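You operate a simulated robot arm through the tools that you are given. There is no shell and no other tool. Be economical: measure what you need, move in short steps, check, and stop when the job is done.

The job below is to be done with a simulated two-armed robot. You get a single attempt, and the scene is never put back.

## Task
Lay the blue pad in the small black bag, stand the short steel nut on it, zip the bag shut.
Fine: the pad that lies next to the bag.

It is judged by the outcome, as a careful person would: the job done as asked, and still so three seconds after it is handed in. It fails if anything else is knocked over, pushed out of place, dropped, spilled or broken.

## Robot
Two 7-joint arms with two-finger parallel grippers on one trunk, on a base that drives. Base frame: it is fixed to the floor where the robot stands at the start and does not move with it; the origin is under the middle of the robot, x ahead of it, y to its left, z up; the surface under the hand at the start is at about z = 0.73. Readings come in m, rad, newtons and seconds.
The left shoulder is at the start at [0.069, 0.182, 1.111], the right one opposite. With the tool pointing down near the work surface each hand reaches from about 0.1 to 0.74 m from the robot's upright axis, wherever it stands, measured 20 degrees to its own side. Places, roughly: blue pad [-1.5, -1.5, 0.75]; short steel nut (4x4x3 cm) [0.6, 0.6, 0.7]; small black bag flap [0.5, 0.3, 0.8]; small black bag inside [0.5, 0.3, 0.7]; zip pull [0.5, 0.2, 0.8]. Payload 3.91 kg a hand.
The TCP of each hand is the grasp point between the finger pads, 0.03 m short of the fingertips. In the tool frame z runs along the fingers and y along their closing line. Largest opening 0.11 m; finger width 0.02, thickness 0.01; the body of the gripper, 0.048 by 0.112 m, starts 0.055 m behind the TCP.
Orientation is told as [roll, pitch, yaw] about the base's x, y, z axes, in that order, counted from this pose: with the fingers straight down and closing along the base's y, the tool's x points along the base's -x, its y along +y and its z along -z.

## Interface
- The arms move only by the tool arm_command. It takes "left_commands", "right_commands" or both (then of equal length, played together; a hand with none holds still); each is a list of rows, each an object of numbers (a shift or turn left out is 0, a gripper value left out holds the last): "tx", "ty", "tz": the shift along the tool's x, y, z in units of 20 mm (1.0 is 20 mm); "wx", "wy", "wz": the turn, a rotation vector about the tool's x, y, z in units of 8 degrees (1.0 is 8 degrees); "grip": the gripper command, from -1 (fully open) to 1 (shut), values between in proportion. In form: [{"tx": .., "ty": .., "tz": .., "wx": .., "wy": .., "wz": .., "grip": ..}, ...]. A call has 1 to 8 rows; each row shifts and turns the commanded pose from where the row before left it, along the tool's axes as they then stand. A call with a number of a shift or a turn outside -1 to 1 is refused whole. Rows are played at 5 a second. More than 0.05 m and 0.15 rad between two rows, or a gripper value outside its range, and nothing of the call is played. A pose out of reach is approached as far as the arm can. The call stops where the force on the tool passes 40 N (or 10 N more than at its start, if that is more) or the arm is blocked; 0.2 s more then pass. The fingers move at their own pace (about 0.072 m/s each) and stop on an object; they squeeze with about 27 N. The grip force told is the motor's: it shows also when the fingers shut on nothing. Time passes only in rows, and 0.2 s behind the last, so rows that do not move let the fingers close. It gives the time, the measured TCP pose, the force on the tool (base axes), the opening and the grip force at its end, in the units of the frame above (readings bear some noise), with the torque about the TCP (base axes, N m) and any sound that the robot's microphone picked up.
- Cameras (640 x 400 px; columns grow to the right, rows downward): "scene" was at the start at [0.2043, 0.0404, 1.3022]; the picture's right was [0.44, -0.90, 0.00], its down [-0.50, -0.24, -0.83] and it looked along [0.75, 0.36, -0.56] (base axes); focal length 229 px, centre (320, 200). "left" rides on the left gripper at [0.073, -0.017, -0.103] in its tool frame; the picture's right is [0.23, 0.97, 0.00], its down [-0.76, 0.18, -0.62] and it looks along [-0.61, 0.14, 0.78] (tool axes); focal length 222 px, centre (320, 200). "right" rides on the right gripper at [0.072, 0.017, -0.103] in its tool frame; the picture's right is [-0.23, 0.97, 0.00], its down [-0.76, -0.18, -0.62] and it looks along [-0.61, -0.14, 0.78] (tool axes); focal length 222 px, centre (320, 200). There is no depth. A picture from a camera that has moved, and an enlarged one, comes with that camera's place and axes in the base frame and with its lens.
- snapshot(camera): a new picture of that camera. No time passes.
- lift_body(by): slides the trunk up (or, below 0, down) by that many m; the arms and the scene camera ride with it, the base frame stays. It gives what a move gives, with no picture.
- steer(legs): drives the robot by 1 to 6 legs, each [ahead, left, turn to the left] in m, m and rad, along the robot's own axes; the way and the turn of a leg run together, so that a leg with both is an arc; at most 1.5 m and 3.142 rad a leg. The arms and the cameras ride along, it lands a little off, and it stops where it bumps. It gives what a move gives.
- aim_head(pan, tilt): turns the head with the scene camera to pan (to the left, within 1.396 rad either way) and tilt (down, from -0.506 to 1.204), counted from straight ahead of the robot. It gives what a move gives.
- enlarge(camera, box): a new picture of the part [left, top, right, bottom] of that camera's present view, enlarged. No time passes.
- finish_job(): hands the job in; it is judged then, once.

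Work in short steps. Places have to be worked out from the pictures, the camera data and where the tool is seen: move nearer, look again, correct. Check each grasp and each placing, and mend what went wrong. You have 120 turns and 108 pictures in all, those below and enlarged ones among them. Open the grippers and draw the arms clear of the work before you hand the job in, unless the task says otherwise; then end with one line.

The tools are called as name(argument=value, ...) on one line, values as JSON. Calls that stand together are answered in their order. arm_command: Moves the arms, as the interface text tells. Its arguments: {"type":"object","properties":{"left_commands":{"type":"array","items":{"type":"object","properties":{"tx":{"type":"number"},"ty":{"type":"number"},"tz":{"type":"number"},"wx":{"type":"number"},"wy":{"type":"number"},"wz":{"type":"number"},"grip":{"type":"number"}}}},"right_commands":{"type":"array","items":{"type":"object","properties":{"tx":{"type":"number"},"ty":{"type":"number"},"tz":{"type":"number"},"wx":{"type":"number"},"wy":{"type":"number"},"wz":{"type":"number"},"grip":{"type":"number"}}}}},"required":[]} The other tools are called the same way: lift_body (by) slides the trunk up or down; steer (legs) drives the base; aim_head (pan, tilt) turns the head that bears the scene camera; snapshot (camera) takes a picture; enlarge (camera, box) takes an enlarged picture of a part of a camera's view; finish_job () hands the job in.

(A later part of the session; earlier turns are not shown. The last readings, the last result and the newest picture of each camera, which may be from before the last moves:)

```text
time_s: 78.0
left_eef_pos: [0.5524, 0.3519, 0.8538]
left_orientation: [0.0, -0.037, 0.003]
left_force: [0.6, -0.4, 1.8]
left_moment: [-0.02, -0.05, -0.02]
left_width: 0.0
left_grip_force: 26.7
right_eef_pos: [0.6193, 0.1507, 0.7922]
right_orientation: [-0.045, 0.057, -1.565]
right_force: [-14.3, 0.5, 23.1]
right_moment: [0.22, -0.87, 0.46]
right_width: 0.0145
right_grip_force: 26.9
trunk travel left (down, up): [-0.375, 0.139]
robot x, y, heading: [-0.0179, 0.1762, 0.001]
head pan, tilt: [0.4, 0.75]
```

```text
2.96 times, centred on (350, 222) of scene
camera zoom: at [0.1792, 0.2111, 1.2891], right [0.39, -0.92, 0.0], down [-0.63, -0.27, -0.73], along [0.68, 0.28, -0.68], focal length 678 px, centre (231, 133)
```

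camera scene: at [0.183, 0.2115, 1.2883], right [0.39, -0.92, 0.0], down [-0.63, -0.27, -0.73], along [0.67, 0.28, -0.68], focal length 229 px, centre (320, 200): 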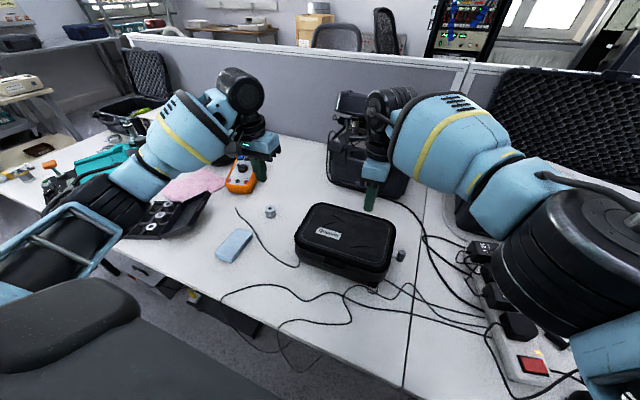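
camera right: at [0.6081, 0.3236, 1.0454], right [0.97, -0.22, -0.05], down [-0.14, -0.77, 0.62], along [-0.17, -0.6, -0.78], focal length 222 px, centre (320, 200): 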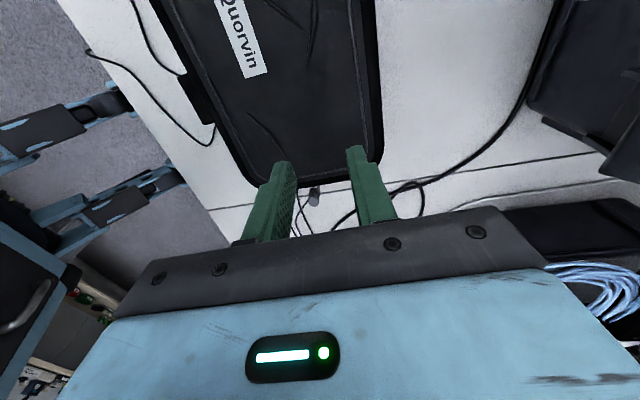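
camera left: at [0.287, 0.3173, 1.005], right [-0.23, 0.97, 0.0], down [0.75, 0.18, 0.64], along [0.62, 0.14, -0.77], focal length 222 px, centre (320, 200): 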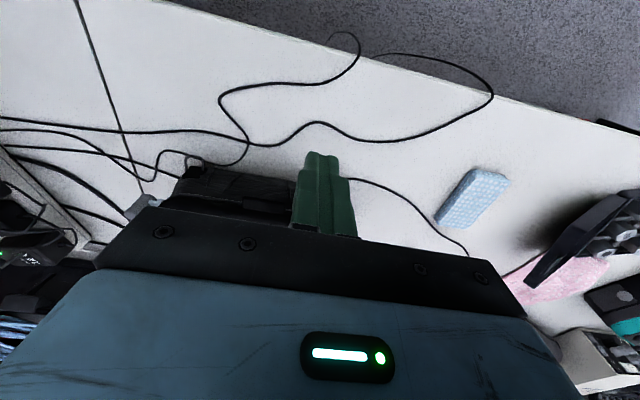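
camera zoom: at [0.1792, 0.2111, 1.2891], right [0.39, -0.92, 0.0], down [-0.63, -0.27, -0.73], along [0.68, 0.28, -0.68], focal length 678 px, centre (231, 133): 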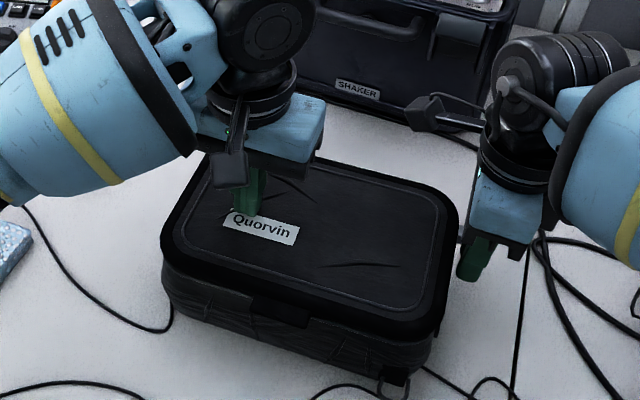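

The back end stop is reached (the force rose and the bag crept about 5 mm), so the bag is unzipped. I'll ease off, release the peg, and raise both hands.

arm_command(left_commands=[{}, {}, {}, {"tz": -1}, {"tz": -1}, {"tz": -1}, {"tz": -1}], right_commands=[{"ty": -0.3}, {"grip": 0.3}, {}, {"tz": -1}, {"tz": -1}, {"tz": -1}, {"tz": -1}])

arm_command(left_commands=[{"tz": -1}, {"tz": -1}, {"tz": -1}], right_commands=[{"tz": -1, "tx": -1}, {"tz": -1, "tx": -1}, {"tz": -1, "tx": -1}])

enlarge(camera="scene", box=[240, 155, 440, 290])

```text
time_s: 79.6
left_eef_pos: [0.5524, 0.3511, 0.9315]
left_orientation: [0.0, -0.033, 0.004]
left_force: [0.8, -0.3, 0.5]
left_moment: [0.02, 0.0, 0.01]
left_width: 0.0002
left_grip_force: 27.6
right_eef_pos: [0.6203, 0.1458, 0.8694]
right_orientation: [-0.049, 0.056, -1.567]
right_force: [-0.2, 0.7, -0.2]
right_moment: [-0.02, 0.0, 0.03]
right_width: 0.0386
right_grip_force: 0.0
trunk travel left (down, up): [-0.375, 0.139]
robot x, y, heading: [-0.019, 0.1758, 0.0]
head pan, tilt: [0.4, 0.75]
```

```text
time_s: 80.4
left_eef_pos: [0.55, 0.3519, 0.9911]
left_orientation: [0.002, -0.033, 0.005]
left_force: [0.0, 0.3, 0.8]
left_moment: [0.01, -0.01, 0.02]
left_width: 0.0002
left_grip_force: 26.9
right_eef_pos: [0.6216, 0.082, 0.9278]
right_orientation: [-0.046, 0.055, -1.565]
right_force: [-0.7, -0.7, -0.5]
right_moment: [0.01, -0.03, 0.04]
right_width: 0.0388
right_grip_force: 0.0
trunk travel left (down, up): [-0.375, 0.139]
robot x, y, heading: [-0.0184, 0.1777, -0.003]
head pan, tilt: [0.4, 0.75]
```

```text
2.96 times, centred on (340, 222) of scene
camera zoom: at [0.1825, 0.2107, 1.2884], right [0.39, -0.92, 0.0], down [-0.63, -0.27, -0.73], along [0.67, 0.29, -0.68], focal length 678 px, centre (261, 133)
```

zoom: 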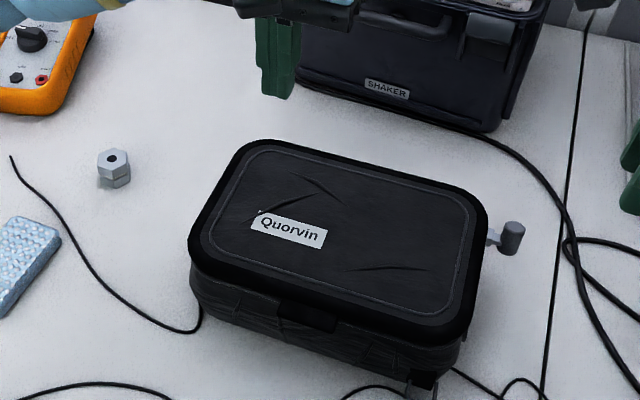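

The slider is now at the back. The tab is at about (0.468, 0.296, 0.807). I'll back up 0.12 m and pitch the left fingers forward again to lift it.

steer(legs=[[-0.12, 0, 0]])

arm_command(left_commands=[{"tx": 1, "tz": 1}, {"tx": 1, "tz": 1}, {"wy": -1}, {"wy": -1}, {"wy": -1}, {"wy": -1}, {"wy": -1}, {"wy": -1}])

arm_command(left_commands=[{"wy": -1}, {"wy": -0.8}])

```text
time_s: 81.7
left_eef_pos: [0.4293, 0.3493, 0.9904]
left_orientation: [0.002, -0.033, 0.001]
left_force: [0.1, -0.2, 0.6]
left_moment: [-0.04, -0.04, -0.02]
left_width: 0.0
left_grip_force: 26.2
right_eef_pos: [0.5019, 0.0812, 0.9275]
right_orientation: [-0.048, 0.056, -1.566]
right_force: [0.2, -0.5, 0.5]
right_moment: [-0.01, 0.02, 0.02]
right_width: 0.0384
right_grip_force: 0.0
trunk travel left (down, up): [-0.375, 0.139]
robot x, y, heading: [-0.1373, 0.1752, -0.0]
head pan, tilt: [0.4, 0.75]
```

```text
time_s: 83.5
left_eef_pos: [0.391, 0.3509, 0.949]
left_orientation: [0.0, -0.871, 0.002]
left_force: [0.4, -0.5, -0.6]
left_moment: [-0.02, 0.01, -0.01]
left_width: 0.0
left_grip_force: 27.1
right_eef_pos: [0.5012, 0.0819, 0.9263]
right_orientation: [-0.048, 0.055, -1.566]
right_force: [0.1, 0.2, 0.1]
right_moment: [0.0, -0.01, -0.04]
right_width: 0.0385
right_grip_force: 0.1
trunk travel left (down, up): [-0.375, 0.139]
robot x, y, heading: [-0.1408, 0.1798, -0.009]
head pan, tilt: [0.4, 0.75]
```

```text
time_s: 84.1
left_eef_pos: [0.3908, 0.3499, 0.9481]
left_orientation: [0.005, -1.126, -0.003]
left_force: [0.6, -0.1, 1.5]
left_moment: [0.04, -0.02, 0.03]
left_width: 0.0
left_grip_force: 26.8
right_eef_pos: [0.501, 0.0816, 0.9258]
right_orientation: [-0.048, 0.056, -1.567]
right_force: [-0.9, -0.2, -1.1]
right_moment: [0.01, -0.01, -0.01]
right_width: 0.0386
right_grip_force: 0.2
trunk travel left (down, up): [-0.375, 0.139]
robot x, y, heading: [-0.1376, 0.177, -0.003]
head pan, tilt: [0.4, 0.75]
```

Now down to just in front of the tab.

arm_command(left_commands=[{"tx": 0.94, "ty": -0.33, "tz": 0.41}, {"tx": 0.94, "ty": -0.33, "tz": 0.41}, {"tx": 0.94, "ty": -0.33, "tz": 0.41}, {"tx": 0.94, "ty": -0.33, "tz": 0.41}, {"tx": 0.94, "ty": -0.33, "tz": 0.41}, {"tx": 0.94, "ty": -0.33, "tz": 0.41}, {"tx": 0.94, "ty": -0.33, "tz": 0.41}, {"tx": 0.94, "ty": -0.33, "tz": 0.41}])

enlarge(camera="scene", box=[220, 140, 440, 280])

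snapshot(camera="left")

```text
time_s: 85.9
left_eef_pos: [0.3854, 0.2983, 0.7854]
left_orientation: [0.004, -1.124, 0.0]
left_force: [0.3, -0.1, -0.3]
left_moment: [0.0, -0.02, -0.02]
left_width: 0.0
left_grip_force: 26.9
right_eef_pos: [0.5009, 0.081, 0.9263]
right_orientation: [-0.049, 0.053, -1.569]
right_force: [-1.0, 0.7, -0.5]
right_moment: [0.0, 0.03, -0.01]
right_width: 0.0386
right_grip_force: 0.0
trunk travel left (down, up): [-0.375, 0.139]
robot x, y, heading: [-0.1372, 0.1738, -0.001]
head pan, tilt: [0.4, 0.75]
```

```text
2.86 times, centred on (330, 210) of scene
camera zoom: at [0.062, 0.2108, 1.2884], right [0.39, -0.92, 0.0], down [-0.63, -0.26, -0.73], along [0.67, 0.28, -0.68], focal length 653 px, centre (291, 171)
```

zoom: 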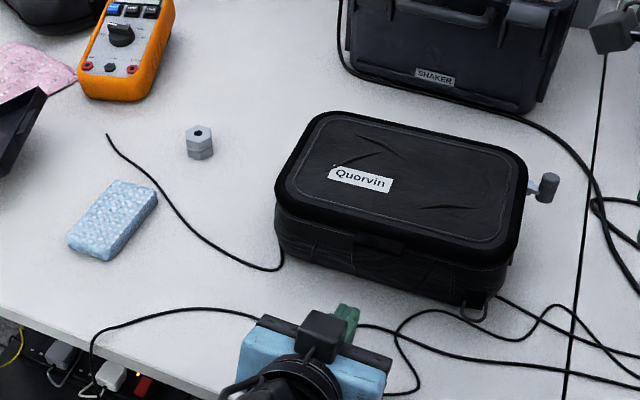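

```text
47 pictures are left
camera left: at [0.2606, 0.2804, 0.7655], right [-0.1, 0.97, -0.2], down [-0.23, 0.18, 0.96], along [0.97, 0.14, 0.21], focal length 222 px, centre (320, 200)
```

left: 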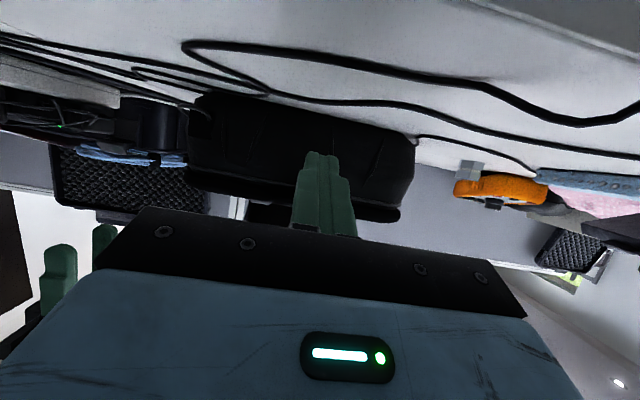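

The tab is at (0.476, 0.291). I'll slide in under it and lift 5 cm.

arm_command(left_commands=[{"tx": -0.42, "ty": -0.3, "tz": 1}, {"tx": -0.42, "tz": 1}, {"tx": -0.42, "tz": 1}, {"tx": -0.6, "tz": -0.29}, {"tx": -0.6, "tz": -0.29}, {"tx": -0.6, "tz": -0.29}, {"tx": -0.6, "tz": -0.29}])

enlarge(camera="scene", box=[220, 140, 440, 280])

```text
time_s: 87.5
left_eef_pos: [0.4494, 0.2916, 0.8356]
left_orientation: [0.001, -1.121, 0.002]
left_force: [0.2, 0.3, 0.0]
left_moment: [0.02, 0.01, -0.01]
left_width: 0.0003
left_grip_force: 27.3
right_eef_pos: [0.5025, 0.081, 0.9273]
right_orientation: [-0.048, 0.056, -1.567]
right_force: [0.6, 0.5, -1.0]
right_moment: [0.01, -0.04, 0.0]
right_width: 0.0386
right_grip_force: 0.1
trunk travel left (down, up): [-0.375, 0.139]
robot x, y, heading: [-0.139, 0.1782, 0.001]
head pan, tilt: [0.4, 0.75]
```

```text
2.86 times, centred on (330, 210) of scene
camera zoom: at [0.062, 0.2108, 1.2884], right [0.39, -0.92, 0.0], down [-0.63, -0.26, -0.73], along [0.67, 0.28, -0.68], focal length 653 px, centre (291, 171)
```

zoom: 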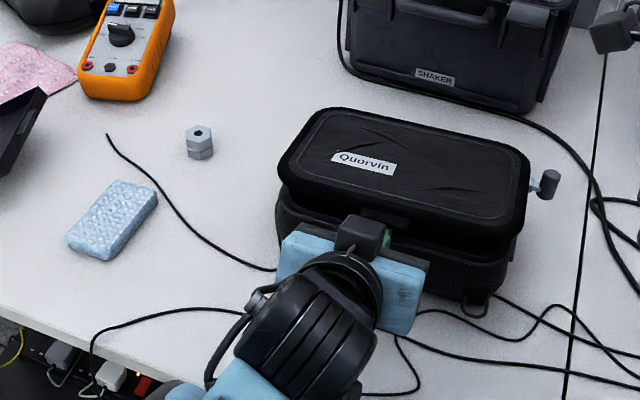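

The lid is opening while the body stays flat. I'll follow the arc up and back.

arm_command(left_commands=[{"tx": -0.9, "tz": -0.06}, {"tx": -0.9, "tz": -0.06}, {"tx": -0.9, "tz": -0.06}, {"tx": -1, "tz": 0.35}, {"tx": -1, "tz": 0.35}, {"tx": -1, "tz": 0.35}, {"tx": -1, "tz": 0.35}])

enlarge(camera="scene", box=[220, 120, 440, 270])

```text
time_s: 89.1
left_eef_pos: [0.5323, 0.2927, 0.9451]
left_orientation: [0.004, -1.121, -0.002]
left_force: [0.3, -0.3, 0.0]
left_moment: [-0.01, -0.01, 0.01]
left_width: 0.0
left_grip_force: 26.9
right_eef_pos: [0.5012, 0.0814, 0.9272]
right_orientation: [-0.05, 0.056, -1.569]
right_force: [-0.3, 0.7, 0.3]
right_moment: [0.02, 0.02, 0.0]
right_width: 0.0385
right_grip_force: 0.1
trunk travel left (down, up): [-0.375, 0.139]
robot x, y, heading: [-0.135, 0.1755, -0.01]
head pan, tilt: [0.4, 0.75]
```

```text
2.67 times, centred on (330, 195) of scene
camera zoom: at [0.0625, 0.2108, 1.2882], right [0.39, -0.92, 0.0], down [-0.63, -0.26, -0.73], along [0.67, 0.28, -0.68], focal length 610 px, centre (293, 213)
```

zoom: 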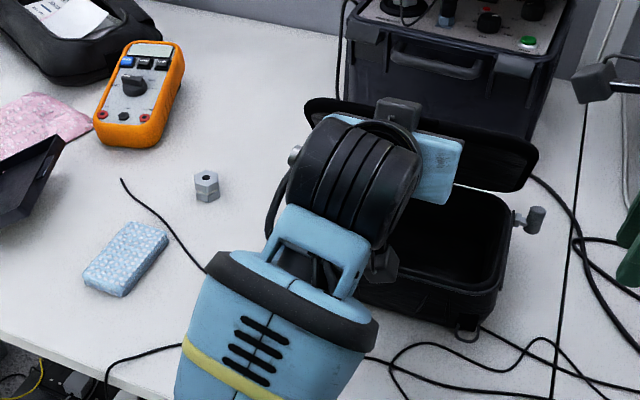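

The lid is up at about 60°. I'll push it on over the back.

arm_command(left_commands=[{"tx": -0.6, "tz": 0.8}, {"tx": -0.6, "tz": 0.8}, {"tx": -0.4, "tz": 0.9}, {"tx": -0.4, "tz": 0.9}, {"tx": -0.4, "tz": 0.9}, {"tx": -0.4, "tz": 0.9}])

enlarge(camera="scene", box=[220, 120, 440, 270])

```text
time_s: 90.5
left_eef_pos: [0.6485, 0.2916, 0.95]
left_orientation: [0.001, -1.122, 0.002]
left_force: [1.8, 0.3, -0.4]
left_moment: [0.01, 0.03, 0.03]
left_width: 0.0
left_grip_force: 27.1
right_eef_pos: [0.5012, 0.0809, 0.9271]
right_orientation: [-0.049, 0.055, -1.568]
right_force: [0.1, -0.2, 0.2]
right_moment: [-0.02, 0.0, -0.03]
right_width: 0.0383
right_grip_force: 0.2
trunk travel left (down, up): [-0.375, 0.139]
robot x, y, heading: [-0.1393, 0.1761, -0.004]
head pan, tilt: [0.4, 0.75]
```

```text
2.67 times, centred on (330, 195) of scene
camera zoom: at [0.0623, 0.2109, 1.2883], right [0.39, -0.92, 0.0], down [-0.63, -0.26, -0.73], along [0.67, 0.28, -0.68], focal length 610 px, centre (293, 213)
```

zoom: 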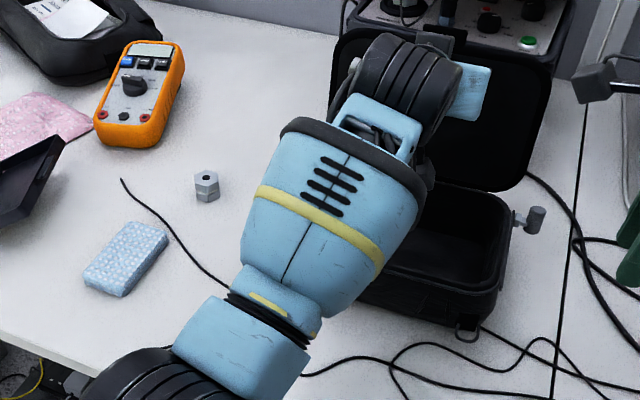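

The lid is about vertical or just past it. I'll push a little further and then retract to see if it stays.

arm_command(left_commands=[{"tx": -0.4, "tz": 0.9}, {"tx": -0.4, "tz": 0.9}, {"tx": -0.4, "tz": 0.9}])

arm_command(left_commands=[{"tx": 0.3, "tz": -0.9}, {"tx": 0.3, "tz": -0.9}, {"tx": 0.3, "tz": -0.9}, {"tx": 0.2, "tz": -0.9}, {"tx": 0.2, "tz": -0.9}, {"tx": 0.2, "tz": -0.9}, {"tx": 0, "tz": -1}, {"tx": 0, "tz": -1}])

snapshot(camera="scene")

```text
time_s: 91.3
left_eef_pos: [0.711, 0.2912, 0.9505]
left_orientation: [0.003, -1.125, 0.0]
left_force: [-0.7, -0.4, 1.7]
left_moment: [0.04, 0.02, -0.01]
left_width: 0.0002
left_grip_force: 27.1
right_eef_pos: [0.5015, 0.0804, 0.9274]
right_orientation: [-0.049, 0.055, -1.567]
right_force: [-0.4, 0.7, -0.2]
right_moment: [0.01, -0.01, 0.0]
right_width: 0.0385
right_grip_force: 0.0
trunk travel left (down, up): [-0.375, 0.139]
robot x, y, heading: [-0.1378, 0.1748, -0.0]
head pan, tilt: [0.4, 0.75]
```

```text
time_s: 93.1
left_eef_pos: [0.5592, 0.2923, 0.985]
left_orientation: [0.001, -1.122, 0.002]
left_force: [-0.7, -0.2, -0.5]
left_moment: [0.01, 0.0, -0.05]
left_width: 0.0
left_grip_force: 27.0
right_eef_pos: [0.5013, 0.0829, 0.9278]
right_orientation: [-0.048, 0.056, -1.569]
right_force: [0.9, -0.2, 0.4]
right_moment: [0.04, -0.01, -0.02]
right_width: 0.0384
right_grip_force: 0.2
trunk travel left (down, up): [-0.375, 0.139]
robot x, y, heading: [-0.141, 0.1796, 0.004]
head pan, tilt: [0.4, 0.75]
```

```text
43 pictures are left
camera scene: at [0.0617, 0.2109, 1.2884], right [0.39, -0.92, 0.0], down [-0.63, -0.26, -0.73], along [0.67, 0.28, -0.68], focal length 229 px, centre (320, 200)
```

scene: 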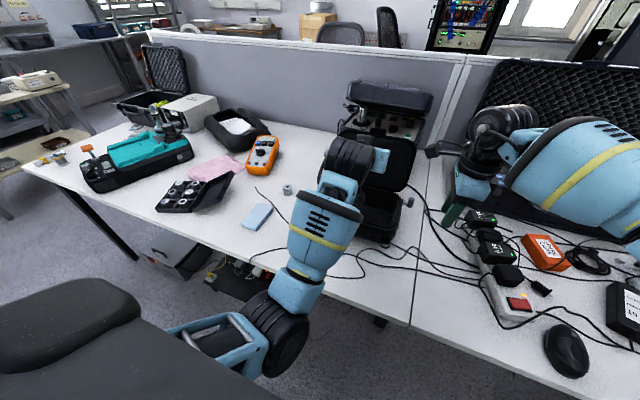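

The lid stays open by itself. The pad lies along x, spanning x 0.39–0.49 and y 0.557–0.612. I'll take the left hand away to that side, straighten it, then drive forward a little for reach.

arm_command(left_commands=[{"tx": 0.34, "ty": 0.97, "tz": -0.72}, {"tx": 0.34, "ty": 0.97, "tz": -0.72}, {"tx": 0.34, "ty": 0.97, "tz": -0.72}, {"tx": 0.34, "ty": 0.97, "tz": -0.72}, {"tx": 0.34, "ty": 0.97, "tz": -0.72}, {"tx": 0.34, "ty": 0.97, "tz": -0.72}, {"tx": 0.34, "ty": 0.97, "tz": -0.72}, {"tx": 0.34, "ty": 0.97, "tz": -0.72}])

arm_command(left_commands=[{"wy": 1, "ty": 1}, {"wy": 1, "ty": 1}, {"wy": 1, "ty": 1}, {"wy": 1, "ty": 1}, {"wy": 1, "ty": 1}, {"wy": 1, "ty": 1}, {"wy": 1}, {"wy": 1}])

steer(legs=[[0.12, 0, 0]])

```text
time_s: 94.9
left_eef_pos: [0.4335, 0.447, 0.9856]
left_orientation: [0.002, -1.123, 0.0]
left_force: [0.2, -0.5, 0.8]
left_moment: [0.04, 0.01, 0.0]
left_width: 0.0
left_grip_force: 26.8
right_eef_pos: [0.5021, 0.0815, 0.9272]
right_orientation: [-0.05, 0.056, -1.566]
right_force: [-0.7, -0.5, -0.7]
right_moment: [0.0, 0.01, 0.0]
right_width: 0.0386
right_grip_force: 0.0
trunk travel left (down, up): [-0.375, 0.139]
robot x, y, heading: [-0.1393, 0.1789, -0.001]
head pan, tilt: [0.4, 0.75]
```

```text
time_s: 96.7
left_eef_pos: [0.4343, 0.565, 0.9872]
left_orientation: [0.0, -0.004, 0.003]
left_force: [0.0, -0.3, 0.4]
left_moment: [0.01, 0.01, -0.02]
left_width: 0.0002
left_grip_force: 26.9
right_eef_pos: [0.501, 0.0819, 0.9274]
right_orientation: [-0.049, 0.057, -1.568]
right_force: [0.0, -0.4, -0.2]
right_moment: [-0.01, 0.01, 0.02]
right_width: 0.0386
right_grip_force: 0.1
trunk travel left (down, up): [-0.375, 0.139]
robot x, y, heading: [-0.1392, 0.1786, -0.001]
head pan, tilt: [0.4, 0.75]
```

```text
time_s: 97.9
left_eef_pos: [0.55, 0.565, 0.9874]
left_orientation: [0.002, -0.005, -0.002]
left_force: [-0.3, -0.9, 0.5]
left_moment: [0.01, -0.03, -0.01]
left_width: 0.0
left_grip_force: 27.3
right_eef_pos: [0.6158, 0.0795, 0.927]
right_orientation: [-0.051, 0.057, -1.571]
right_force: [0.1, 0.3, 0.1]
right_moment: [0.0, 0.0, -0.02]
right_width: 0.0387
right_grip_force: 0.1
trunk travel left (down, up): [-0.375, 0.139]
robot x, y, heading: [-0.0234, 0.1776, -0.007]
head pan, tilt: [0.4, 0.75]
```

Now over the pad with the gripper open, and a look.

arm_command(left_commands=[{"tx": 1, "ty": 0.19, "tz": 0.6, "grip": -0.6}, {"tx": 1, "ty": 0.19, "tz": 0.6}, {"tx": 1, "ty": 0.19, "tz": 0.6}, {"tx": 1, "ty": 0.19, "tz": 0.8}, {"tx": 1, "ty": 0.19, "tz": 0.8}, {"tx": 0.45, "tz": 1}])

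snapshot(camera="left")

snapshot(camera="scene")

```text
time_s: 99.3
left_eef_pos: [0.4417, 0.583, 0.8985]
left_orientation: [0.0, -0.004, -0.005]
left_force: [0.2, 0.3, 0.8]
left_moment: [-0.02, 0.0, 0.03]
left_width: 0.0881
left_grip_force: 0.1
right_eef_pos: [0.616, 0.0805, 0.928]
right_orientation: [-0.049, 0.056, -1.571]
right_force: [-0.1, -0.7, 0.8]
right_moment: [0.0, 0.03, 0.0]
right_width: 0.0385
right_grip_force: 0.1
trunk travel left (down, up): [-0.375, 0.139]
robot x, y, heading: [-0.0228, 0.182, -0.005]
head pan, tilt: [0.4, 0.75]
```

```text
42 pictures are left
camera left: at [0.368, 0.5668, 1.0016], right [-0.23, 0.97, 0.0], down [0.76, 0.18, 0.63], along [0.61, 0.14, -0.78], focal length 222 px, centre (320, 200)
```

left: 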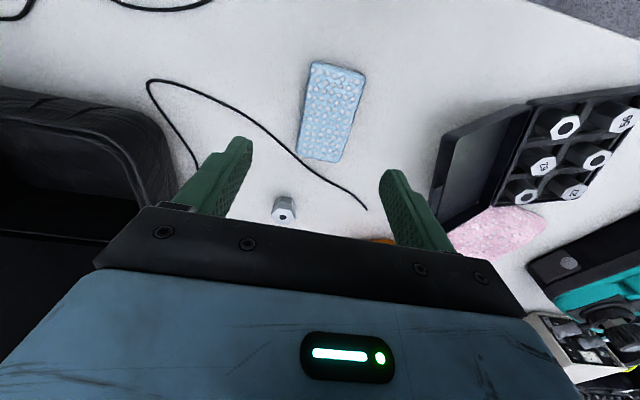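

```text
41 pictures are left
camera scene: at [0.1769, 0.2102, 1.2883], right [0.39, -0.92, 0.0], down [-0.63, -0.26, -0.73], along [0.67, 0.28, -0.68], focal length 229 px, centre (320, 200)
```

scene: 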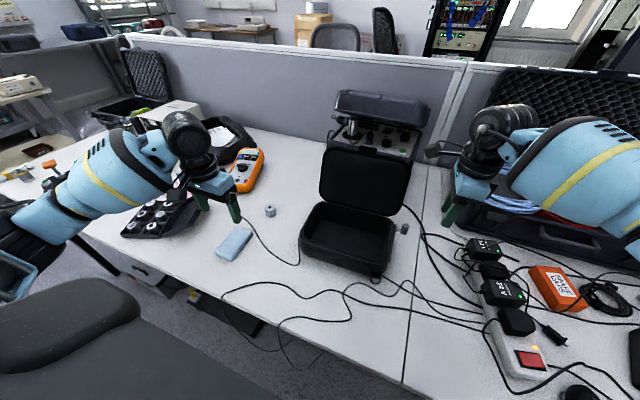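

The pad centre is at about (0.449, 0.592), 5.4 cm wide in y. I'll lower around it.

arm_command(left_commands=[{"tx": -0.37, "ty": 0.45, "tz": 0.9}, {"tz": 1}, {"tz": 1}, {"tz": 1}, {"tz": 1}, {"tz": 0.8}, {"tz": 0.5}, {"tz": 0.4}])

snapshot(camera="left")

```text
time_s: 101.1
left_eef_pos: [0.4502, 0.5939, 0.7668]
left_orientation: [0.003, -0.007, 0.0]
left_force: [0.3, 0.5, -0.4]
left_moment: [0.01, -0.02, -0.02]
left_width: 0.0879
left_grip_force: 0.0
right_eef_pos: [0.6161, 0.0799, 0.9274]
right_orientation: [-0.049, 0.055, -1.57]
right_force: [0.8, 0.2, 0.5]
right_moment: [-0.01, 0.0, 0.02]
right_width: 0.0384
right_grip_force: 0.1
trunk travel left (down, up): [-0.375, 0.139]
robot x, y, heading: [-0.0258, 0.1799, -0.006]
head pan, tilt: [0.4, 0.75]
```

```text
40 pictures are left
camera left: at [0.3762, 0.577, 0.8694], right [-0.23, 0.97, 0.0], down [0.76, 0.18, 0.63], along [0.61, 0.14, -0.78], focal length 222 px, centre (320, 200)
```

left: 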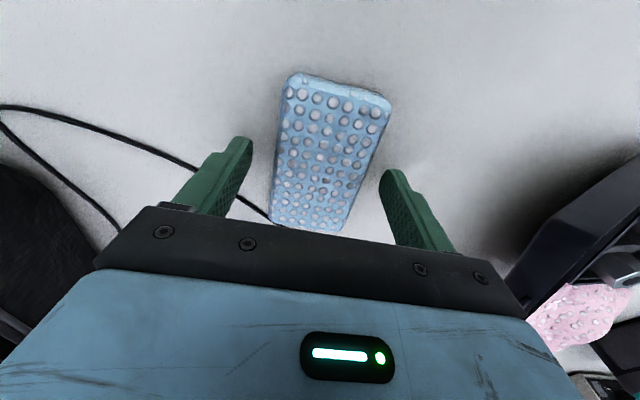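

The pad is centred between the fingers. I'll close, and lift slightly.

arm_command(left_commands=[{"grip": 1}, {}, {}, {"tz": -0.5}, {"tz": -1}, {"tz": -1}])

snapshot(camera="left")

```text
time_s: 102.5
left_eef_pos: [0.449, 0.5935, 0.8189]
left_orientation: [0.001, -0.006, 0.0]
left_force: [0.6, -0.1, -0.3]
left_moment: [-0.01, 0.02, -0.01]
left_width: 0.0584
left_grip_force: 27.3
right_eef_pos: [0.6163, 0.079, 0.927]
right_orientation: [-0.047, 0.056, -1.569]
right_force: [-0.8, 0.3, 1.0]
right_moment: [0.0, -0.04, -0.01]
right_width: 0.0384
right_grip_force: 0.0
trunk travel left (down, up): [-0.375, 0.139]
robot x, y, heading: [-0.0232, 0.1782, -0.008]
head pan, tilt: [0.4, 0.75]
```

```text
39 pictures are left
camera left: at [0.3756, 0.5756, 0.9212], right [-0.23, 0.97, 0.0], down [0.76, 0.18, 0.63], along [0.61, 0.14, -0.78], focal length 222 px, centre (320, 200)
```

left: 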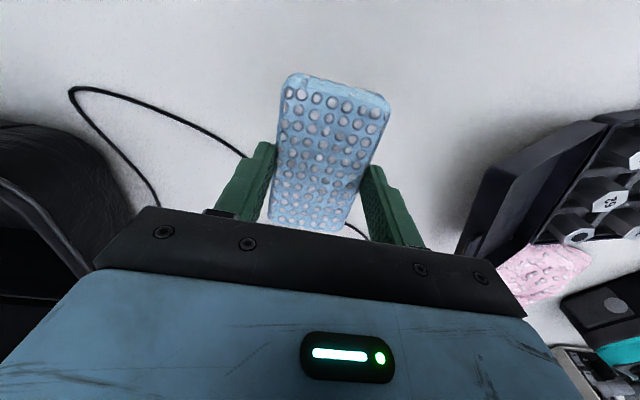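

The pad is held (5.8 cm). I'll lift it above the rim and measure the bag's opening.

arm_command(left_commands=[{"tz": -1}, {"tz": -1}, {"tz": -1}, {"tz": -1}, {"tz": -1}])

enlarge(camera="scene", box=[270, 130, 430, 290])

```text
time_s: 103.7
left_eef_pos: [0.4469, 0.5901, 0.9164]
left_orientation: [0.001, -0.004, 0.002]
left_force: [0.0, -0.1, 0.1]
left_moment: [0.02, 0.01, 0.01]
left_width: 0.0584
left_grip_force: 26.7
right_eef_pos: [0.6154, 0.079, 0.9272]
right_orientation: [-0.047, 0.056, -1.571]
right_force: [0.2, 0.2, -1.1]
right_moment: [-0.03, 0.02, -0.05]
right_width: 0.0386
right_grip_force: 0.2
trunk travel left (down, up): [-0.375, 0.139]
robot x, y, heading: [-0.026, 0.1785, -0.004]
head pan, tilt: [0.4, 0.75]
```

```text
2.50 times, centred on (350, 210) of scene
camera zoom: at [0.1766, 0.21, 1.2884], right [0.39, -0.92, 0.0], down [-0.63, -0.26, -0.73], along [0.68, 0.28, -0.68], focal length 572 px, centre (245, 175)
```

zoom: 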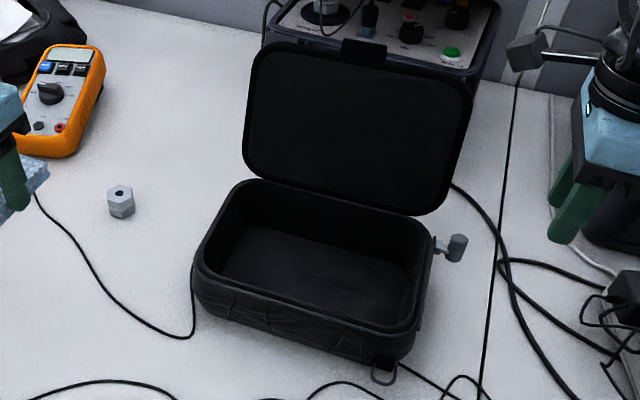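

The opening spans about x 0.515–0.65 and y 0.185–0.40, centre (0.585, 0.293), rotated by about 4°. I'll carry the pad over it.

arm_command(left_commands=[{"tx": -0.45, "ty": -0.99}, {"tx": -0.45, "ty": -0.99}, {"tx": -0.45, "ty": -0.99}, {"tx": -0.45, "ty": -0.99}, {"tx": -0.45, "ty": -0.99}, {"tx": -0.45, "ty": -0.99}, {"tx": -0.45, "ty": -0.99}, {"tx": -0.45, "ty": -0.99}])

arm_command(left_commands=[{"tx": -0.45, "ty": -0.99}, {"tx": -0.45, "ty": -0.99}, {"tx": -0.45, "ty": -0.99}, {"tx": -0.45, "ty": -0.99}, {"tx": -0.45, "ty": -0.99}, {"tx": -0.45, "ty": -0.99}, {"tx": -0.45, "ty": -0.8}, {"wz": -0.35}])

snapshot(camera="left")

enlarge(camera="scene", box=[270, 130, 430, 290])

```text
time_s: 105.5
left_eef_pos: [0.5221, 0.434, 0.9163]
left_orientation: [0.002, -0.005, 0.001]
left_force: [-0.1, -0.4, -0.1]
left_moment: [-0.02, 0.01, -0.02]
left_width: 0.0583
left_grip_force: 26.8
right_eef_pos: [0.6164, 0.0787, 0.9277]
right_orientation: [-0.048, 0.055, -1.57]
right_force: [0.0, -0.2, 0.1]
right_moment: [0.01, 0.01, -0.02]
right_width: 0.0384
right_grip_force: 0.0
trunk travel left (down, up): [-0.375, 0.139]
robot x, y, heading: [-0.0234, 0.1793, -0.0]
head pan, tilt: [0.4, 0.75]
```

```text
time_s: 107.3
left_eef_pos: [0.5833, 0.2991, 0.9176]
left_orientation: [0.001, -0.006, 0.05]
left_force: [0.2, 0.0, 0.0]
left_moment: [-0.02, -0.01, 0.0]
left_width: 0.0584
left_grip_force: 26.6
right_eef_pos: [0.6157, 0.0805, 0.9269]
right_orientation: [-0.048, 0.055, -1.571]
right_force: [0.3, -0.3, 0.3]
right_moment: [0.05, -0.01, 0.01]
right_width: 0.0385
right_grip_force: 0.1
trunk travel left (down, up): [-0.375, 0.139]
robot x, y, heading: [-0.025, 0.1763, -0.004]
head pan, tilt: [0.4, 0.75]
```

```text
37 pictures are left
camera left: at [0.5109, 0.2791, 1.0212], right [-0.27, 0.96, 0.0], down [0.75, 0.21, 0.63], along [0.6, 0.17, -0.78], focal length 222 px, centre (320, 200)
```

left: 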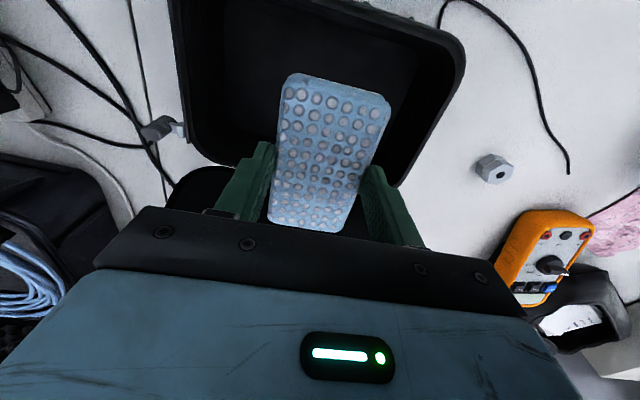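

```text
2.50 times, centred on (350, 210) of scene
camera zoom: at [0.1767, 0.2103, 1.2883], right [0.39, -0.92, 0.0], down [-0.63, -0.26, -0.73], along [0.68, 0.28, -0.68], focal length 572 px, centre (245, 175)
```

zoom: 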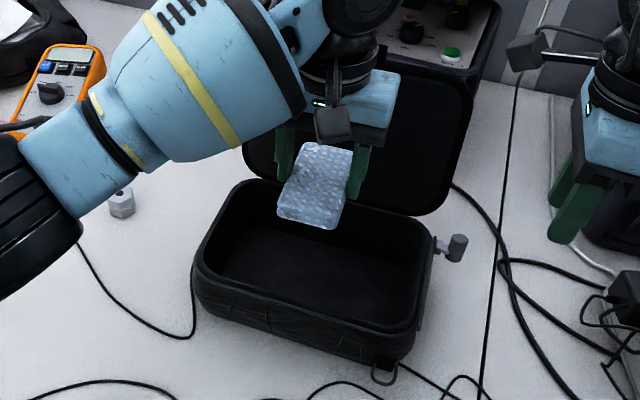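

The pad lines up with the opening, with about 1 cm margins. I'll shift it 4 mm towards the front and lower it in.

arm_command(left_commands=[{"tx": 0.2, "tz": 0.9}, {"tz": 1}, {"tz": 1}, {"tz": 1}, {"tz": 1}, {"tz": 1}, {"tz": 0.5}])

snapshot(camera="left")

enlarge(camera="scene", box=[290, 170, 410, 280])

```text
time_s: 108.9
left_eef_pos: [0.5822, 0.2998, 0.7897]
left_orientation: [-0.003, -0.006, 0.049]
left_force: [-1.1, -0.1, 0.0]
left_moment: [-0.02, 0.02, -0.01]
left_width: 0.058
left_grip_force: 27.7
right_eef_pos: [0.6162, 0.0799, 0.928]
right_orientation: [-0.049, 0.054, -1.571]
right_force: [0.0, -1.0, -0.4]
right_moment: [0.04, -0.01, -0.01]
right_width: 0.0384
right_grip_force: 0.0
trunk travel left (down, up): [-0.375, 0.139]
robot x, y, heading: [-0.0238, 0.1769, -0.002]
head pan, tilt: [0.4, 0.75]
```

```text
35 pictures are left
camera left: at [0.5085, 0.2794, 0.8924], right [-0.27, 0.96, 0.0], down [0.75, 0.21, 0.63], along [0.6, 0.17, -0.78], focal length 222 px, centre (320, 200)
```

left: 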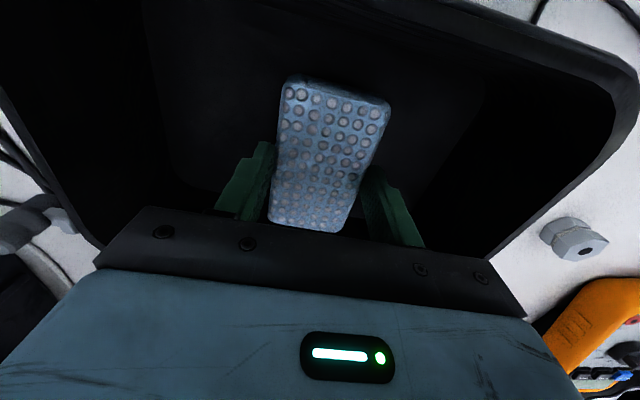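

```text
3.64 times, centred on (350, 225) of scene
camera zoom: at [0.1768, 0.21, 1.2883], right [0.39, -0.92, 0.0], down [-0.63, -0.26, -0.73], along [0.67, 0.28, -0.68], focal length 832 px, centre (211, 109)
```

zoom: 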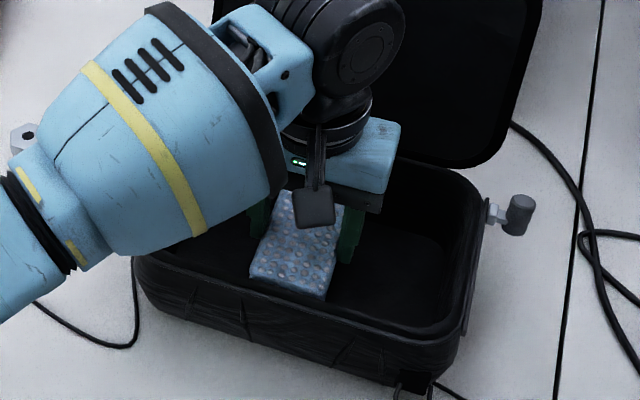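

The pad is inside with no contact so far. I'll lower in small steps until it touches the floor.

arm_command(left_commands=[{"tz": 0.25}, {"tz": 0.25}, {"tz": 0.15}])

```text
time_s: 109.7
left_eef_pos: [0.5791, 0.2995, 0.776]
left_orientation: [0.001, -0.006, 0.05]
left_force: [0.2, -0.8, -0.4]
left_moment: [0.0, 0.04, 0.04]
left_width: 0.0584
left_grip_force: 26.8
right_eef_pos: [0.616, 0.0799, 0.9276]
right_orientation: [-0.048, 0.054, -1.57]
right_force: [-0.5, -0.1, 0.2]
right_moment: [-0.01, 0.02, 0.01]
right_width: 0.0387
right_grip_force: 0.0
trunk travel left (down, up): [-0.375, 0.139]
robot x, y, heading: [-0.024, 0.1749, -0.006]
head pan, tilt: [0.4, 0.75]
```

arm_command(left_commands=[{"tz": 0.15}, {"tz": 0.15}])

```text
time_s: 110.3
left_eef_pos: [0.5775, 0.2978, 0.7751]
left_orientation: [-0.001, -0.01, 0.046]
left_force: [-1.8, 1.6, 15.4]
left_moment: [0.06, 0.44, -0.01]
left_width: 0.0584
left_grip_force: 26.6
right_eef_pos: [0.6157, 0.08, 0.9284]
right_orientation: [-0.047, 0.056, -1.571]
right_force: [-0.5, 0.2, -0.3]
right_moment: [0.01, 0.02, -0.03]
right_width: 0.0385
right_grip_force: 0.0
trunk travel left (down, up): [-0.375, 0.139]
robot x, y, heading: [-0.0285, 0.1781, 0.001]
head pan, tilt: [0.4, 0.75]
```

It touches the floor (15 N). I'll release and rise straight up.

arm_command(left_commands=[{"grip": -0.45}, {}, {"tz": -0.6}, {"tz": -1}, {"tz": -1}, {"tz": -1}, {"tz": -1}, {"tz": -1}])

snapshot(camera="left")

```text
time_s: 112.1
left_eef_pos: [0.5783, 0.2984, 0.8816]
left_orientation: [0.002, -0.007, 0.049]
left_force: [0.1, -0.6, 0.0]
left_moment: [0.02, 0.01, -0.02]
left_width: 0.0799
left_grip_force: 0.1
right_eef_pos: [0.6156, 0.0799, 0.9273]
right_orientation: [-0.047, 0.056, -1.57]
right_force: [-0.2, 0.2, -1.4]
right_moment: [0.03, 0.0, -0.02]
right_width: 0.0386
right_grip_force: 0.1
trunk travel left (down, up): [-0.375, 0.139]
robot x, y, heading: [-0.0227, 0.1787, -0.009]
head pan, tilt: [0.4, 0.75]
```

```text
33 pictures are left
camera left: at [0.5059, 0.2776, 0.9849], right [-0.27, 0.96, 0.0], down [0.75, 0.21, 0.63], along [0.6, 0.17, -0.78], focal length 222 px, centre (320, 200)
```

left: 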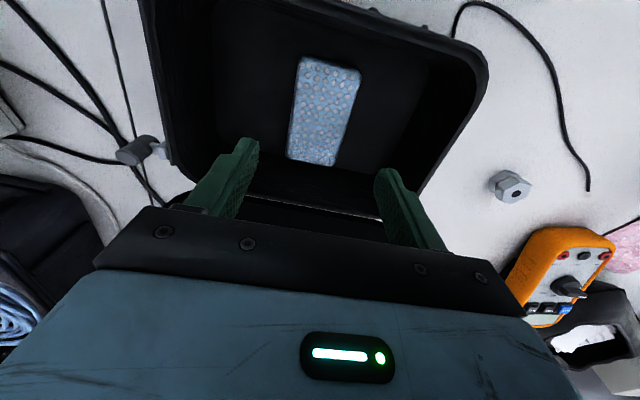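

The pad lies flat in the bag with its centre at about (0.573, 0.30). The nut is at (0.601, 0.565). I'll raise the left hand and move it over the nut.

arm_command(left_commands=[{"tz": -1, "ty": 0.5}, {"ty": 1, "tz": -0.5}, {"ty": 1}, {"ty": 1}, {"ty": 1}, {"ty": 1}, {"ty": 1}, {"ty": 1}])

steer(legs=[[0.05, 0, 0]])

arm_command(left_commands=[{"ty": 1}, {"ty": 1}, {"ty": 1}, {"ty": 1}, {"ty": 1}, {"ty": 0.8}])

snapshot(camera="left")

```text
time_s: 113.9
left_eef_pos: [0.5721, 0.4501, 0.9121]
left_orientation: [0.001, -0.005, 0.047]
left_force: [-0.1, 0.6, 0.1]
left_moment: [-0.03, 0.0, 0.01]
left_width: 0.0799
left_grip_force: 0.0
right_eef_pos: [0.6157, 0.0793, 0.9268]
right_orientation: [-0.049, 0.056, -1.57]
right_force: [0.2, 0.0, 0.0]
right_moment: [0.01, -0.01, 0.01]
right_width: 0.0386
right_grip_force: 0.1
trunk travel left (down, up): [-0.375, 0.139]
robot x, y, heading: [-0.0254, 0.1765, -0.002]
head pan, tilt: [0.4, 0.75]
```

```text
time_s: 114.8
left_eef_pos: [0.6231, 0.4501, 0.9107]
left_orientation: [0.0, -0.005, 0.051]
left_force: [0.2, -0.8, -1.4]
left_moment: [-0.02, 0.04, -0.01]
left_width: 0.0799
left_grip_force: 0.2
right_eef_pos: [0.6662, 0.08, 0.9257]
right_orientation: [-0.051, 0.054, -1.569]
right_force: [-0.1, -1.1, -0.5]
right_moment: [-0.03, 0.05, 0.0]
right_width: 0.0384
right_grip_force: 0.0
trunk travel left (down, up): [-0.375, 0.139]
robot x, y, heading: [0.0267, 0.1795, -0.0]
head pan, tilt: [0.4, 0.75]
```

```text
time_s: 116.2
left_eef_pos: [0.6172, 0.5654, 0.9114]
left_orientation: [0.0, -0.006, 0.048]
left_force: [-0.3, 0.5, 0.0]
left_moment: [-0.01, 0.05, 0.02]
left_width: 0.0795
left_grip_force: 0.0
right_eef_pos: [0.6652, 0.0798, 0.9263]
right_orientation: [-0.05, 0.057, -1.569]
right_force: [-0.9, 0.6, -0.1]
right_moment: [-0.03, 0.0, -0.05]
right_width: 0.0383
right_grip_force: 0.0
trunk travel left (down, up): [-0.375, 0.139]
robot x, y, heading: [0.0254, 0.1757, 0.001]
head pan, tilt: [0.4, 0.75]
```

```text
32 pictures are left
camera left: at [0.5442, 0.5447, 1.0144], right [-0.27, 0.96, 0.0], down [0.75, 0.21, 0.63], along [0.6, 0.17, -0.78], focal length 222 px, centre (320, 200)
```

left: 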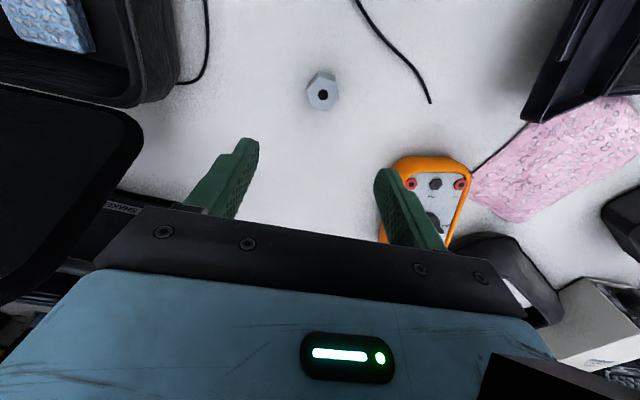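

The nut is at (0.600, 0.563). I'll look at its hex orientation before gripping.

enlarge(camera="left", box=[285, 55, 365, 125])

```text
5.71 times, centred on (325, 90) of left
camera zoom: at [0.5442, 0.5447, 1.0144], right [-0.27, 0.96, 0.0], down [0.75, 0.21, 0.63], along [0.6, 0.17, -0.78], focal length 1269 px, centre (291, 829)
```

zoom: 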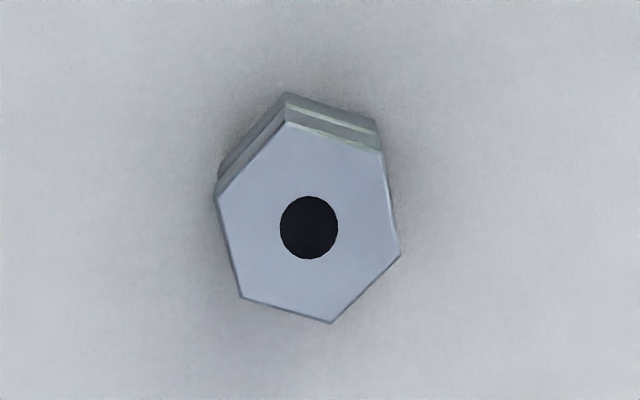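

A corner points along y, so I'll turn the hand about 27° to match the flats, then lower.

arm_command(left_commands=[{"tx": 0.85, "ty": -0.06}, {"wz": -1}, {"wz": -1}, {"wz": -1}, {"wz": -0.3}, {"tz": 1}, {"tz": 1}])

snapshot(camera="left")

```text
time_s: 117.8
left_eef_pos: [0.6009, 0.5648, 0.8715]
left_orientation: [0.0, -0.005, 0.509]
left_force: [-0.4, -0.1, -0.1]
left_moment: [-0.01, 0.01, 0.02]
left_width: 0.0796
left_grip_force: 0.1
right_eef_pos: [0.6655, 0.0817, 0.928]
right_orientation: [-0.048, 0.058, -1.571]
right_force: [0.2, -0.3, -0.2]
right_moment: [-0.01, -0.02, -0.04]
right_width: 0.0385
right_grip_force: 0.1
trunk travel left (down, up): [-0.375, 0.139]
robot x, y, heading: [0.0293, 0.1783, -0.004]
head pan, tilt: [0.4, 0.75]
```

```text
30 pictures are left
camera left: at [0.545, 0.5137, 0.9742], right [-0.67, 0.74, 0.0], down [0.57, 0.53, 0.63], along [0.46, 0.42, -0.78], focal length 222 px, centre (320, 200)
```

left: 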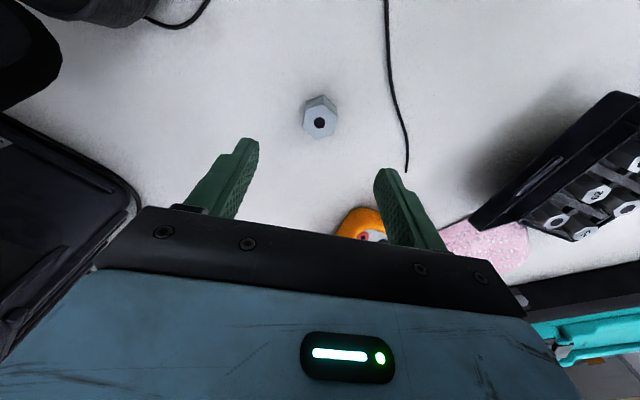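

It's aligned. I'll lower and grip.

arm_command(left_commands=[{"tz": 1}, {"tz": 1}, {"tz": 1}, {"tz": 1}, {"tz": 0.6}, {"tz": 0.5}])

arm_command(left_commands=[{"grip": 1}, {}, {}, {"tz": -0.5}, {"tz": -1}, {"tz": -1}])

snapshot(camera="left")

```text
time_s: 119.2
left_eef_pos: [0.5999, 0.5631, 0.769]
left_orientation: [-0.002, -0.005, 0.511]
left_force: [-0.7, 0.1, 0.4]
left_moment: [0.04, -0.01, 0.0]
left_width: 0.08
left_grip_force: 0.0
right_eef_pos: [0.6651, 0.0792, 0.928]
right_orientation: [-0.049, 0.056, -1.57]
right_force: [-0.5, -0.3, -0.2]
right_moment: [-0.02, 0.01, 0.03]
right_width: 0.0386
right_grip_force: 0.0
trunk travel left (down, up): [-0.375, 0.139]
robot x, y, heading: [0.0277, 0.1758, -0.006]
head pan, tilt: [0.4, 0.75]
```

```text
time_s: 120.6
left_eef_pos: [0.6008, 0.5648, 0.8209]
left_orientation: [-0.002, -0.006, 0.511]
left_force: [-0.1, -0.1, -1.3]
left_moment: [0.02, 0.06, -0.01]
left_width: 0.0315
left_grip_force: 26.8
right_eef_pos: [0.667, 0.079, 0.9276]
right_orientation: [-0.046, 0.056, -1.569]
right_force: [0.3, 0.5, -0.5]
right_moment: [0.01, -0.01, -0.01]
right_width: 0.0386
right_grip_force: 0.2
trunk travel left (down, up): [-0.375, 0.139]
robot x, y, heading: [0.0237, 0.1771, -0.007]
head pan, tilt: [0.4, 0.75]
```

```text
29 pictures are left
camera left: at [0.5437, 0.5139, 0.9233], right [-0.67, 0.74, 0.0], down [0.57, 0.53, 0.63], along [0.46, 0.42, -0.78], focal length 222 px, centre (320, 200)
```

left: 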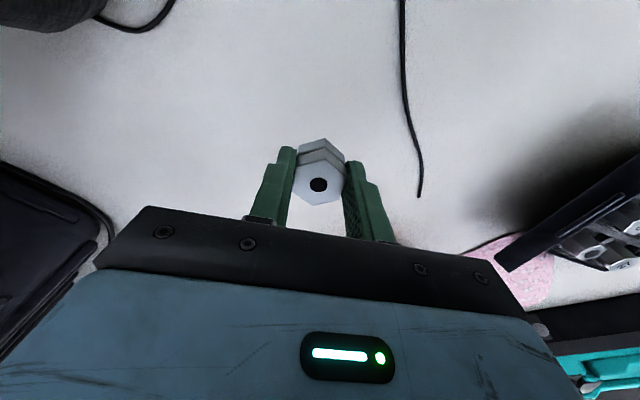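

The nut is held firmly (31.5 mm across its flats). I'll lift it, turn the hand back and carry it over the pad.

arm_command(left_commands=[{"tz": -1}, {"tz": -1}, {"tz": -1}, {"tz": -1}, {"tz": -1}, {"wz": 1}, {"wz": 1}, {"wz": 1}])

arm_command(left_commands=[{"tx": 0.65, "ty": -0.9}, {"tx": 0.65, "ty": -0.9}, {"tx": 0.65, "ty": -0.95}, {"tx": 0.65, "ty": -0.95}, {"ty": -0.95}, {"ty": -0.95}, {"ty": -0.95}, {"ty": -0.95}])

arm_command(left_commands=[{"ty": -0.95}, {"ty": -0.95}, {"ty": -0.95}, {"ty": -0.95}, {"ty": -0.95}, {"ty": -0.8}])

snapshot(camera="left")

```text
time_s: 122.4
left_eef_pos: [0.5992, 0.5631, 0.9195]
left_orientation: [-0.001, -0.004, 0.088]
left_force: [-0.3, -0.1, -2.7]
left_moment: [-0.03, 0.02, 0.0]
left_width: 0.0315
left_grip_force: 27.1
right_eef_pos: [0.6663, 0.0804, 0.9263]
right_orientation: [-0.048, 0.055, -1.569]
right_force: [0.5, -0.2, 0.3]
right_moment: [0.02, 0.01, 0.0]
right_width: 0.0386
right_grip_force: 0.1
trunk travel left (down, up): [-0.375, 0.139]
robot x, y, heading: [0.0273, 0.1748, -0.004]
head pan, tilt: [0.4, 0.75]
```

```text
time_s: 124.2
left_eef_pos: [0.5606, 0.4089, 0.9195]
left_orientation: [0.002, -0.005, 0.092]
left_force: [-0.6, -0.3, -2.7]
left_moment: [-0.05, 0.02, -0.02]
left_width: 0.0316
left_grip_force: 27.4
right_eef_pos: [0.6659, 0.0793, 0.927]
right_orientation: [-0.049, 0.055, -1.57]
right_force: [0.6, -0.7, 0.0]
right_moment: [0.0, 0.01, -0.02]
right_width: 0.0385
right_grip_force: 0.0
trunk travel left (down, up): [-0.375, 0.139]
robot x, y, heading: [0.0245, 0.1747, -0.007]
head pan, tilt: [0.4, 0.75]
```

```text
time_s: 125.6
left_eef_pos: [0.5707, 0.2995, 0.9207]
left_orientation: [0.0, -0.006, 0.091]
left_force: [-0.2, -0.1, -2.0]
left_moment: [-0.01, 0.0, 0.01]
left_width: 0.0316
left_grip_force: 27.1
right_eef_pos: [0.6654, 0.0794, 0.927]
right_orientation: [-0.049, 0.058, -1.57]
right_force: [0.0, 0.2, -0.7]
right_moment: [0.03, -0.02, 0.02]
right_width: 0.0386
right_grip_force: 0.0
trunk travel left (down, up): [-0.375, 0.139]
robot x, y, heading: [0.0233, 0.1778, 0.003]
head pan, tilt: [0.4, 0.75]
```

```text
28 pictures are left
camera left: at [0.4997, 0.2757, 1.0239], right [-0.31, 0.95, 0.0], down [0.74, 0.24, 0.63], along [0.6, 0.2, -0.78], focal length 222 px, centre (320, 200)
```

left: 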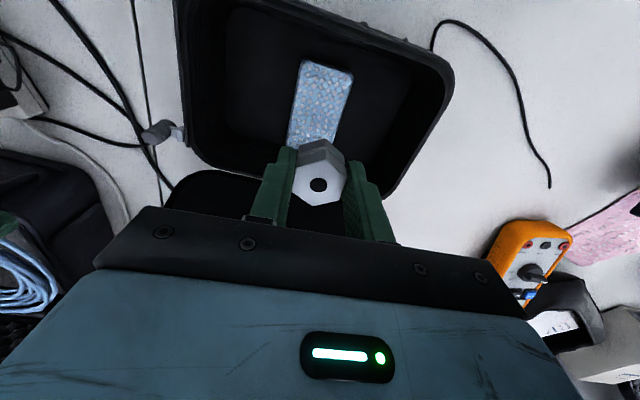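

The nut is above the pad. I'll nudge it 8 mm back to the pad's centre and lower to just above it.

arm_command(left_commands=[{"tx": -0.4, "tz": 0.8}, {"tz": 1}, {"tz": 1}, {"tz": 1}, {"tz": 1}, {"tz": 0.7}, {"tz": 0.2}])

snapshot(camera="left")

```text
time_s: 127.2
left_eef_pos: [0.5793, 0.299, 0.8038]
left_orientation: [0.001, -0.004, 0.091]
left_force: [0.5, 0.1, -2.8]
left_moment: [-0.01, -0.02, 0.01]
left_width: 0.0314
left_grip_force: 26.9
right_eef_pos: [0.6659, 0.0808, 0.9276]
right_orientation: [-0.049, 0.056, -1.569]
right_force: [0.0, -0.1, 0.0]
right_moment: [-0.01, -0.02, 0.01]
right_width: 0.0388
right_grip_force: 0.0
trunk travel left (down, up): [-0.375, 0.139]
robot x, y, heading: [0.0252, 0.1745, -0.004]
head pan, tilt: [0.4, 0.75]
```

```text
27 pictures are left
camera left: at [0.5083, 0.2757, 0.908], right [-0.31, 0.95, 0.0], down [0.74, 0.25, 0.63], along [0.6, 0.2, -0.78], focal length 222 px, centre (320, 200)
```

left: 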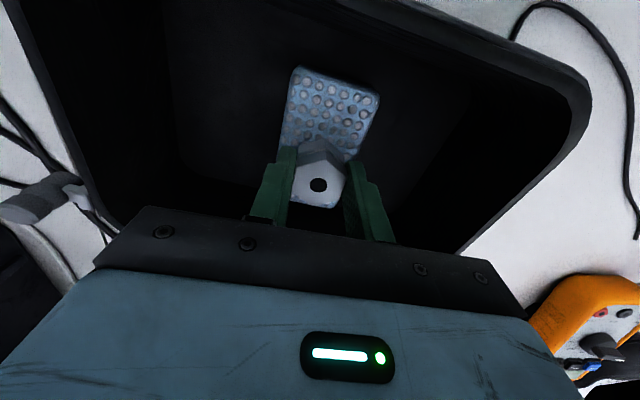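

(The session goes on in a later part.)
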